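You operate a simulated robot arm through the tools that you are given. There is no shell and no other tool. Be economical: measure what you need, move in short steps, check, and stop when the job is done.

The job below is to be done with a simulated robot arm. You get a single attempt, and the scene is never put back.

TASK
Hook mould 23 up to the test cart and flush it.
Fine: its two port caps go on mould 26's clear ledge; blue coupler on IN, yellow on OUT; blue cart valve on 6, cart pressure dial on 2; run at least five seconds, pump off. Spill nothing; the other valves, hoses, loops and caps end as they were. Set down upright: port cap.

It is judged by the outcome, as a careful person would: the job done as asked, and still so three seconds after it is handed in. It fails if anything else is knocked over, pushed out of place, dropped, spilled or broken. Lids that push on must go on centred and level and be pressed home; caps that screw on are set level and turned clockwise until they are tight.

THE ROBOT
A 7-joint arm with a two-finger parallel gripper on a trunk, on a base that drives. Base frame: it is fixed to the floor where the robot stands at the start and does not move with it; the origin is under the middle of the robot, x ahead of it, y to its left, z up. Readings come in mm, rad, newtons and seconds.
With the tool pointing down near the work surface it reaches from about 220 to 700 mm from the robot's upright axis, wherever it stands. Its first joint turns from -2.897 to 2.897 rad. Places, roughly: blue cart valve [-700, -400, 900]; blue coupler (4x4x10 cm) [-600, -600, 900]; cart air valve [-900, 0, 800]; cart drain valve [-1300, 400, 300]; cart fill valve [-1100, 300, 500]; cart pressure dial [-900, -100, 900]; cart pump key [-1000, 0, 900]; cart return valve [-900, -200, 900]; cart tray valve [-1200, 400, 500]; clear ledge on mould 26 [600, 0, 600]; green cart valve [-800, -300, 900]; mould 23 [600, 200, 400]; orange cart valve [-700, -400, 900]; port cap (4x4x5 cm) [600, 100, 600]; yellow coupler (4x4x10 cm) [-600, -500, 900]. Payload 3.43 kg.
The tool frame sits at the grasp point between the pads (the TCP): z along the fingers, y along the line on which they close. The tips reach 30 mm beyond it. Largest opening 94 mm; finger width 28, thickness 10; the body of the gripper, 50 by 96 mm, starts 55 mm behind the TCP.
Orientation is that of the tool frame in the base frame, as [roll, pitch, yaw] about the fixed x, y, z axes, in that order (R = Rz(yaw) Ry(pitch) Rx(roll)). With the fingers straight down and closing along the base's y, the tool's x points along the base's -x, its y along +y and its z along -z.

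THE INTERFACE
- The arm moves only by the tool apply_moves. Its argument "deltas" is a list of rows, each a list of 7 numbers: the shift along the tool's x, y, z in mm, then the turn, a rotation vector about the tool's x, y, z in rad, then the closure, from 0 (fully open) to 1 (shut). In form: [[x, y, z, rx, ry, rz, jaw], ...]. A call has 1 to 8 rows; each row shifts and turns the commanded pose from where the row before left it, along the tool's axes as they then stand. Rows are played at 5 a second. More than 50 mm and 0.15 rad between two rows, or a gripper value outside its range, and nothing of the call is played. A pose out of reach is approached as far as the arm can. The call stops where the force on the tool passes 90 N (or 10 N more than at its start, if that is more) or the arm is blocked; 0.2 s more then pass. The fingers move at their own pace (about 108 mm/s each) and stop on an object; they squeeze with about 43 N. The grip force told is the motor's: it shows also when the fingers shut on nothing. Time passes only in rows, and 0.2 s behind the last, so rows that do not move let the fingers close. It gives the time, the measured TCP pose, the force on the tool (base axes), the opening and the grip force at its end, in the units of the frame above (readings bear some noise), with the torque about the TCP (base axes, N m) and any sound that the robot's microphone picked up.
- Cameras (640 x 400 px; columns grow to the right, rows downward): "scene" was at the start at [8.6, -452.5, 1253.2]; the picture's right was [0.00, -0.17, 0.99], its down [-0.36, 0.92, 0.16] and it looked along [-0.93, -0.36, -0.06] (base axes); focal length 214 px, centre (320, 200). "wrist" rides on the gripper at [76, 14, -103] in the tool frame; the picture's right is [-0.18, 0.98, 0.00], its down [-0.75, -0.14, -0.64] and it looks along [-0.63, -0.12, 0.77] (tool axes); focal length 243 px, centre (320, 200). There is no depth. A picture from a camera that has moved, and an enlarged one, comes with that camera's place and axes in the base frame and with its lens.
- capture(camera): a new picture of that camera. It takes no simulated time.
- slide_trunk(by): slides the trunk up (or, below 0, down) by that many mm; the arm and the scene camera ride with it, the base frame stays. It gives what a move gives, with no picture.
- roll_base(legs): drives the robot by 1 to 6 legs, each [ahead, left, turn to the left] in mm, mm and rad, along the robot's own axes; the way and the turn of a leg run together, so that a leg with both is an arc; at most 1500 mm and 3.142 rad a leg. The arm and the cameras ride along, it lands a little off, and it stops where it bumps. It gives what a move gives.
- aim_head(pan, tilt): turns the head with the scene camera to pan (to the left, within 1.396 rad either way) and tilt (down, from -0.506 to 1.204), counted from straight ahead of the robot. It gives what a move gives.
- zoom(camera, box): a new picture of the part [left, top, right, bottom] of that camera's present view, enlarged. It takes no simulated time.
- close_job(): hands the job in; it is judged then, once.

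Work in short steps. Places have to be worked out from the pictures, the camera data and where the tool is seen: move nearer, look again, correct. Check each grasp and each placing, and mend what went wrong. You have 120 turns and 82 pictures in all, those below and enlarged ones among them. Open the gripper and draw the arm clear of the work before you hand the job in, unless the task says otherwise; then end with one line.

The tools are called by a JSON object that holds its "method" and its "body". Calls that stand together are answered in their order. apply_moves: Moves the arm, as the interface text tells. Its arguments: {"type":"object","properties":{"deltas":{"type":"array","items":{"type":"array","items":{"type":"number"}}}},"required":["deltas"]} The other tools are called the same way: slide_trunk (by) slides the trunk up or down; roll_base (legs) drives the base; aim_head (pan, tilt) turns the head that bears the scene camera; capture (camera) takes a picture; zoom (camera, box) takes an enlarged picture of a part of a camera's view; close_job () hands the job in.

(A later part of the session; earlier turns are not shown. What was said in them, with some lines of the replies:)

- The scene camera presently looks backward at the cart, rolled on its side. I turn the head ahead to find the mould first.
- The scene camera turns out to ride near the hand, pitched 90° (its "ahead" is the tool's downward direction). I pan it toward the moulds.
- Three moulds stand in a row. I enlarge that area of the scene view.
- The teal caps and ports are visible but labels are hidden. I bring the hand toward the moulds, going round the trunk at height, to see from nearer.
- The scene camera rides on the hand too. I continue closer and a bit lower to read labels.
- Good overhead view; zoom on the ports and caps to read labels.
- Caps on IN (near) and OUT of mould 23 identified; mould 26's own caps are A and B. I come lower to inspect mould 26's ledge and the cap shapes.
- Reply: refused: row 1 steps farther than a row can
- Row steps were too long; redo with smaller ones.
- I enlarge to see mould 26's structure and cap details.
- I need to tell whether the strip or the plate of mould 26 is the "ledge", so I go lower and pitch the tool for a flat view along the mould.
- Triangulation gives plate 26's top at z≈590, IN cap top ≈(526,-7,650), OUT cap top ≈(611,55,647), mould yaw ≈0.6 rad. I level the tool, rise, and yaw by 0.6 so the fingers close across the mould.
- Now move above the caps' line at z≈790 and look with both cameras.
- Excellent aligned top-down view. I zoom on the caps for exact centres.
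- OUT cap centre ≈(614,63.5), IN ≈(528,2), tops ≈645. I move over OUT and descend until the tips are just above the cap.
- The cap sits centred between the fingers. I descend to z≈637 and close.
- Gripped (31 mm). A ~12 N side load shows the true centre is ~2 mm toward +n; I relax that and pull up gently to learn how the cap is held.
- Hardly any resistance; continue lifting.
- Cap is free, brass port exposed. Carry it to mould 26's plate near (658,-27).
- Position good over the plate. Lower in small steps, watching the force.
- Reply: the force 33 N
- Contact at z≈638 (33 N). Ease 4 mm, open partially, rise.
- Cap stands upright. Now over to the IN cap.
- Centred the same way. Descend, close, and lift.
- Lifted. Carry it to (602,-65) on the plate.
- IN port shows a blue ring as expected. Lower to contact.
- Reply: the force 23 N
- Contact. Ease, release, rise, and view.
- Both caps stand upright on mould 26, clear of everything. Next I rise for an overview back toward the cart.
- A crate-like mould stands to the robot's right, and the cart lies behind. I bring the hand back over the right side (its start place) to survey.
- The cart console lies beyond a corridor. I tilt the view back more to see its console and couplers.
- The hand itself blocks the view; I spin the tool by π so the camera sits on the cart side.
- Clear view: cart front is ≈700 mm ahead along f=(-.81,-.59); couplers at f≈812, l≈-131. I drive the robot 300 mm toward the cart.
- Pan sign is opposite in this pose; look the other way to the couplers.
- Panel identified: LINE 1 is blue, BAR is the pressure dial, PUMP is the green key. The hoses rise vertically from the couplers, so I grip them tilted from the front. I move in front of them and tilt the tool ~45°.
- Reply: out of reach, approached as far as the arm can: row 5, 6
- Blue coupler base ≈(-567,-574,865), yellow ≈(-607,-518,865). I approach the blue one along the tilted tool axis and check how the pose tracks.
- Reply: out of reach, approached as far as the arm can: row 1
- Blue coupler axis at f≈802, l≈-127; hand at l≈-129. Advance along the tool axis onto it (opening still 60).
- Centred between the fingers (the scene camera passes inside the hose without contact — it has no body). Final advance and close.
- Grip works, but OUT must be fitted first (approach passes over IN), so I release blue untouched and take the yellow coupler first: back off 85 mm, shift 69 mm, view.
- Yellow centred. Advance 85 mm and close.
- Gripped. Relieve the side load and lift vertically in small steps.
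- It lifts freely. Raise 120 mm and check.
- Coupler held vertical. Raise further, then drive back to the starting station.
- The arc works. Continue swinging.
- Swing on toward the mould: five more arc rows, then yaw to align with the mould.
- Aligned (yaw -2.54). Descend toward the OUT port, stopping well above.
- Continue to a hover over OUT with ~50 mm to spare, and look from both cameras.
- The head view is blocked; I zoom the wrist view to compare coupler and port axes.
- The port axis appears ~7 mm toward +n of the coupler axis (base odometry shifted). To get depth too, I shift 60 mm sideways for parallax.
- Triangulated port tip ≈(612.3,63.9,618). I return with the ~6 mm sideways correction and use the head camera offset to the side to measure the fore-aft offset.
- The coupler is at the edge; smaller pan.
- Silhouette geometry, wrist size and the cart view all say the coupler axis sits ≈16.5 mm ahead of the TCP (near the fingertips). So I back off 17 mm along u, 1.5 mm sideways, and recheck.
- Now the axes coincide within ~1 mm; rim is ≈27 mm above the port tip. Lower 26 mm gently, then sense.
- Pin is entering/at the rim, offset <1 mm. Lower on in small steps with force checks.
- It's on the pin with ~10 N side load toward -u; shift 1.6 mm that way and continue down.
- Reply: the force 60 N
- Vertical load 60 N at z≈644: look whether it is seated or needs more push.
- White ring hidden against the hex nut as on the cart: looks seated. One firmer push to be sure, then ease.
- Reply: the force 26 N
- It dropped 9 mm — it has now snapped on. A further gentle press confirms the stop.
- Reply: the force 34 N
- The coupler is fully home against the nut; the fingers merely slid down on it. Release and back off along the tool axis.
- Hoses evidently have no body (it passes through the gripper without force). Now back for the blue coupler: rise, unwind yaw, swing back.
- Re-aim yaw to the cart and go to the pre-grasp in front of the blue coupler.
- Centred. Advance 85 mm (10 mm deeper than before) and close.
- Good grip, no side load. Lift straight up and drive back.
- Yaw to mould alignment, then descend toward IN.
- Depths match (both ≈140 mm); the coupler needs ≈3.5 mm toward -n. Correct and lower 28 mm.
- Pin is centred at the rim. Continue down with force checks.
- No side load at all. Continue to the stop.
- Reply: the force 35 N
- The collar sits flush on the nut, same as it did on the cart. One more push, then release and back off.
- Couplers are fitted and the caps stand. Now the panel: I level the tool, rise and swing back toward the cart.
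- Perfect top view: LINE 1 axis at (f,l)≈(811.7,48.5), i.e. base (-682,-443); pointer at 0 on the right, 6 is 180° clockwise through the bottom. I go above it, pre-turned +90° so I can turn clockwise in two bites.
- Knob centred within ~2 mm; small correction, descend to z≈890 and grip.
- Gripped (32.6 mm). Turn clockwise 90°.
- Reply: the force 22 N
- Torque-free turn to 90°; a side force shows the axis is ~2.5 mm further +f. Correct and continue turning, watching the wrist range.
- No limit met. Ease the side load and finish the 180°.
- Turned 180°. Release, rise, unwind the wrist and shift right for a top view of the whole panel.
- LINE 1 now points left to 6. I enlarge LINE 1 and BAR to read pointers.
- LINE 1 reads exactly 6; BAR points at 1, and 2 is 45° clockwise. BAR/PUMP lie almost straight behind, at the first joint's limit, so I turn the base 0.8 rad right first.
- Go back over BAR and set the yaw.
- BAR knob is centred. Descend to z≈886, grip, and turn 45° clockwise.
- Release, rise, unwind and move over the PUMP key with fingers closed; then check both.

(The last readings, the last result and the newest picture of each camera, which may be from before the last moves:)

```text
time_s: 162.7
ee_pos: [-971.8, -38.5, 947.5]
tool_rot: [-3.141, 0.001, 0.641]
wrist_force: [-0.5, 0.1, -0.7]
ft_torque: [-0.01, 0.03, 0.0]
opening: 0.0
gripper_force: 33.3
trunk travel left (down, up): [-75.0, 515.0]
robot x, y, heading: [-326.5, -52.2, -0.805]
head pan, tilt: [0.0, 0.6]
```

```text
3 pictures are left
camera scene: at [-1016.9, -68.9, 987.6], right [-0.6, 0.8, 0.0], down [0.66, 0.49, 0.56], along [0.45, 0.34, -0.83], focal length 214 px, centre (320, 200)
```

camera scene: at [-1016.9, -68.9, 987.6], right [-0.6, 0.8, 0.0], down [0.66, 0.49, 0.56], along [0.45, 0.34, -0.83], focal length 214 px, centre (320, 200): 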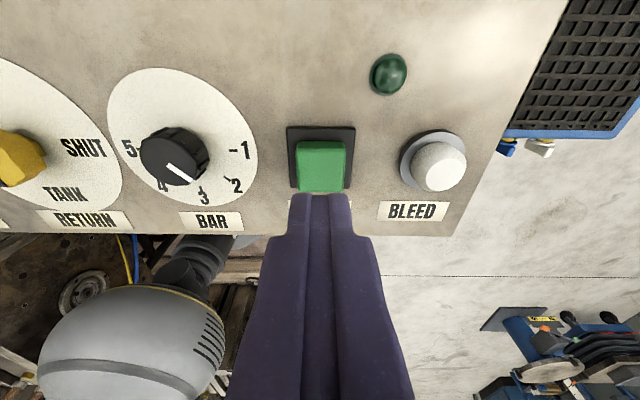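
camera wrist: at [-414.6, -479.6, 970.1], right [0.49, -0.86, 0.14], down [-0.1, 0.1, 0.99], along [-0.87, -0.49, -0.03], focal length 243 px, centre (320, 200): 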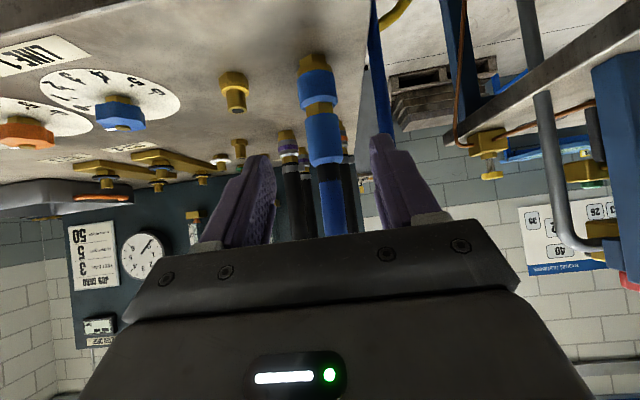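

BAR now points to 2. The closed fingertips are above the PUMP key; lower to press, watching the force.

{"method": "apply_moves", "body": {"deltas": [[0, 0, 30, 0, 0, 0, 1], [0, 0, 10, 0, 0, 0, 1], [0, 0, 4, 0, 0, 0, 1], [0, 0, 3, 0, 0, 0, 1]]}}

```text
time_s: 163.7
ee_pos: [-973.8, -38.8, 899.8]
tool_rot: [3.141, 0.001, 0.641]
wrist_force: [-1.0, -0.3, 0.9]
ft_torque: [0.03, -0.02, 0.02]
opening: 0.2
gripper_force: 33.3
trunk travel left (down, up): [-75.0, 515.0]
robot x, y, heading: [-326.8, -52.0, -0.803]
head pan, tilt: [0.0, 0.6]
```

{"method": "apply_moves", "body": {"deltas": [[0, 0, 2, 0, 0, 0, 1], [0, 0, 2, 0, 0, 0, 1], [0, 0, 2, 0, 0, 0, 1]]}}

```text
time_s: 164.5
ee_pos: [-974.4, -38.1, 896.0]
tool_rot: [-3.14, 0.003, 0.641]
wrist_force: [-0.6, -2.3, 9.6]
ft_torque: [-0.07, 0.0, 0.04]
opening: 0.1
gripper_force: 32.6
trunk travel left (down, up): [-75.0, 515.0]
robot x, y, heading: [-326.0, -54.9, -0.803]
head pan, tilt: [0.0, 0.6]
heard: click
```

Click heard. Raise off the key and look at the lamp.

{"method": "apply_moves", "body": {"deltas": [[0, 0, -15, 0, 0, 0, 1], [0, 0, 0, 0, 0, 0, 1], [0, 0, 0, 0, 0, 0, 1], [0, 0, 0, 0, 0, 0, 1], [0, 0, 0, 0, 0, 0, 1]]}}

{"method": "zoom", "body": {"camera": "scene", "box": [100, 40, 500, 250]}}

```text
time_s: 165.7
ee_pos: [-973.6, -38.0, 909.9]
tool_rot: [-3.141, 0.0, 0.64]
wrist_force: [-0.1, -0.2, -0.2]
ft_torque: [0.01, -0.01, 0.0]
opening: 0.0
gripper_force: 32.9
trunk travel left (down, up): [-75.0, 515.0]
robot x, y, heading: [-327.8, -54.7, -0.802]
head pan, tilt: [0.0, 0.6]
```

```text
1.60 times, centred on (300, 145) of scene
camera zoom: at [-1017.0, -69.7, 950.0], right [-0.6, 0.8, 0.0], down [0.66, 0.49, 0.56], along [0.45, 0.34, -0.83], focal length 343 px, centre (352, 288)
```

zoom: 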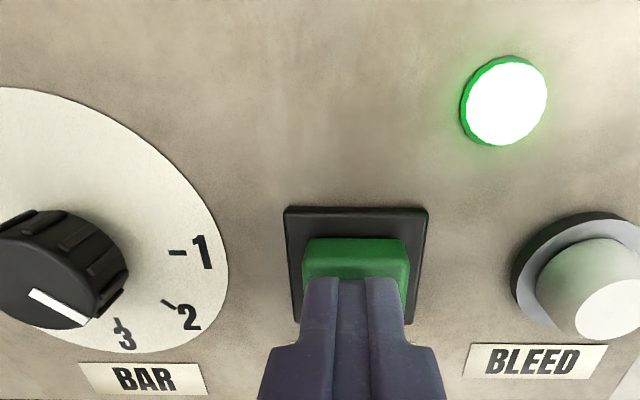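

The lamp is lit — the pump runs. Hold ~7 s.

{"method": "apply_moves", "body": {"deltas": [[0, 0, 0, 0, 0, 0, 1], [0, 0, 0, 0, 0, 0, 1], [0, 0, 0, 0, 0, 0, 1], [0, 0, 0, 0, 0, 0, 1], [0, 0, 0, 0, 0, 0, 1], [0, 0, 0, 0, 0, 0, 1], [0, 0, 0, 0, 0, 0, 1], [0, 0, 0, 0, 0, 0, 1]]}}

{"method": "apply_moves", "body": {"deltas": [[0, 0, 0, 0, 0, 0, 1], [0, 0, 0, 0, 0, 0, 1], [0, 0, 0, 0, 0, 0, 1], [0, 0, 0, 0, 0, 0, 1], [0, 0, 0, 0, 0, 0, 1], [0, 0, 0, 0, 0, 0, 1], [0, 0, 0, 0, 0, 0, 1], [0, 0, 0, 0, 0, 0, 1]]}}

{"method": "apply_moves", "body": {"deltas": [[0, 0, 0, 0, 0, 0, 1], [0, 0, 0, 0, 0, 0, 1], [0, 0, 0, 0, 0, 0, 1], [0, 0, 0, 0, 0, 0, 1], [0, 0, 0, 0, 0, 0, 1], [0, 0, 0, 0, 0, 0, 1], [0, 0, 0, 0, 0, 0, 1], [0, 0, 0, 0, 0, 0, 1]]}}

```text
time_s: 167.5
ee_pos: [-973.0, -37.9, 910.1]
tool_rot: [3.141, 0.0, 0.641]
wrist_force: [-0.4, 0.2, -0.7]
ft_torque: [-0.01, 0.01, 0.01]
opening: 0.1
gripper_force: 32.7
trunk travel left (down, up): [-75.0, 515.0]
robot x, y, heading: [-329.7, -53.8, -0.795]
head pan, tilt: [0.0, 0.6]
```

```text
time_s: 169.3
ee_pos: [-973.4, -38.3, 909.5]
tool_rot: [-3.141, 0.0, 0.642]
wrist_force: [-0.5, 0.5, 0.8]
ft_torque: [0.04, 0.02, 0.01]
opening: 0.0
gripper_force: 33.0
trunk travel left (down, up): [-75.0, 515.0]
robot x, y, heading: [-331.6, -51.7, -0.807]
head pan, tilt: [0.0, 0.6]
```

```text
time_s: 171.1
ee_pos: [-973.5, -38.0, 909.3]
tool_rot: [-3.141, -0.001, 0.64]
wrist_force: [0.4, 0.3, -0.2]
ft_torque: [0.0, -0.02, 0.02]
opening: 0.1
gripper_force: 33.3
trunk travel left (down, up): [-75.0, 515.0]
robot x, y, heading: [-330.2, -53.3, -0.804]
head pan, tilt: [0.0, 0.6]
```

Run long enough (≈6.8 s). Press again to switch off.

{"method": "apply_moves", "body": {"deltas": [[0, 0, 9, 0, 0, 0, 1], [0, 0, 2, 0, 0, 0, 1], [0, 0, 2, 0, 0, 0, 1], [0, 0, 2, 0, 0, 0, 1]]}}

```text
time_s: 172.1
ee_pos: [-973.9, -37.2, 895.5]
tool_rot: [-3.138, 0.003, 0.641]
wrist_force: [-1.6, -0.5, 9.8]
ft_torque: [-0.01, 0.02, -0.05]
opening: 0.1
gripper_force: 33.3
trunk travel left (down, up): [-75.0, 515.0]
robot x, y, heading: [-331.3, -52.2, -0.81]
head pan, tilt: [0.0, 0.6]
heard: click
```

Clicked. Rise well clear, open the gripper, and check the panel from above.

{"method": "apply_moves", "body": {"deltas": [[0, 0, -30, 0, 0, 0, 1], [0, 0, -40, 0, 0, 0, 1], [0, 40, -30, 0, 0, 0, 0.5], [0, 45, -20, 0, 0, 0, 0.2], [0, 45, -20, 0, 0, 0, 0], [0, 45, -20, 0, 0, 0, 0], [0, 45, 0, 0, 0, 0, 0]]}}

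{"method": "aim_head", "body": {"pan": 0, "tilt": 0.1}}

{"method": "zoom", "body": {"camera": "scene", "box": [60, 180, 620, 350]}}

```text
time_s: 173.7
ee_pos: [-839.7, -214.2, 1055.7]
tool_rot: [3.141, 0.0, 0.64]
wrist_force: [0.4, -0.1, -0.2]
ft_torque: [0.0, 0.01, 0.0]
opening: 93.9
gripper_force: 0.1
trunk travel left (down, up): [-75.0, 515.0]
robot x, y, heading: [-329.1, -55.9, -0.807]
head pan, tilt: [0.0, 0.6]
```

```text
time_s: 174.6
ee_pos: [-840.0, -212.9, 1053.5]
tool_rot: [-3.141, 0.001, 0.64]
wrist_force: [-0.5, 0.8, -0.6]
ft_torque: [0.02, 0.0, -0.02]
opening: 94.1
gripper_force: 0.1
trunk travel left (down, up): [-75.0, 515.0]
robot x, y, heading: [-332.0, -55.2, -0.808]
head pan, tilt: [0.0, 0.099]
```

```text
1.14 times, centred on (340, 265) of scene
camera zoom: at [-921.6, -272.6, 1091.0], right [-0.6, 0.8, 0.0], down [0.8, 0.59, 0.1], along [0.08, 0.06, -0.99], focal length 245 px, centre (297, 126)
```

zoom: 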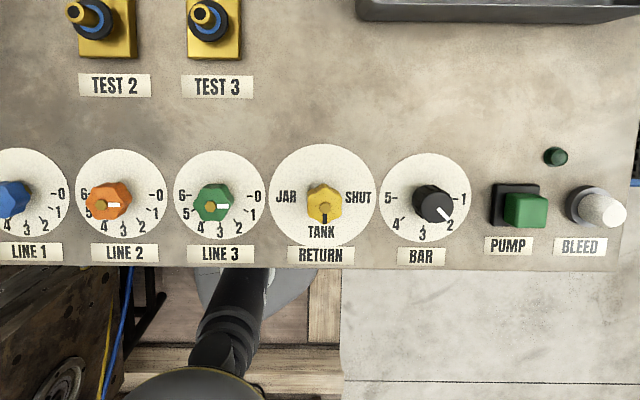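

Everything reads as asked: LINE 1 = 6, BAR = 2, lamp off, the rest unchanged. Draw the arm back clear of the cart.

{"method": "apply_moves", "body": {"deltas": [[40, 0, -15, 0, 0, 0, 0], [45, 0, -10, 0, 0, 0, 0], [45, 0, 0, 0, 0, 0, 0], [45, 0, 0, 0, 0, 0, 0]]}}

```text
time_s: 175.6
ee_pos: [-699.8, -107.8, 1081.2]
tool_rot: [3.142, 0.002, 0.64]
wrist_force: [-0.1, -0.6, -0.5]
ft_torque: [0.04, -0.02, -0.04]
opening: 94.1
gripper_force: 0.1
trunk travel left (down, up): [-75.0, 515.0]
robot x, y, heading: [-327.1, -54.8, -0.806]
head pan, tilt: [0.0, 0.099]
```

The arm is clear, the gripper open and the pump off, so I hand in.

{"method": "close_job", "body": {}}

```text
The job is handed in.
```

Mould 23 is connected (blue coupler on IN, yellow on OUT) and was flushed for about 7 s with the blue valve on 6 and the pressure dial on 2. The pump is off, and both port caps stand upright on what I took to be mould 26's clear ledge, the bare top plate in front of its port A.
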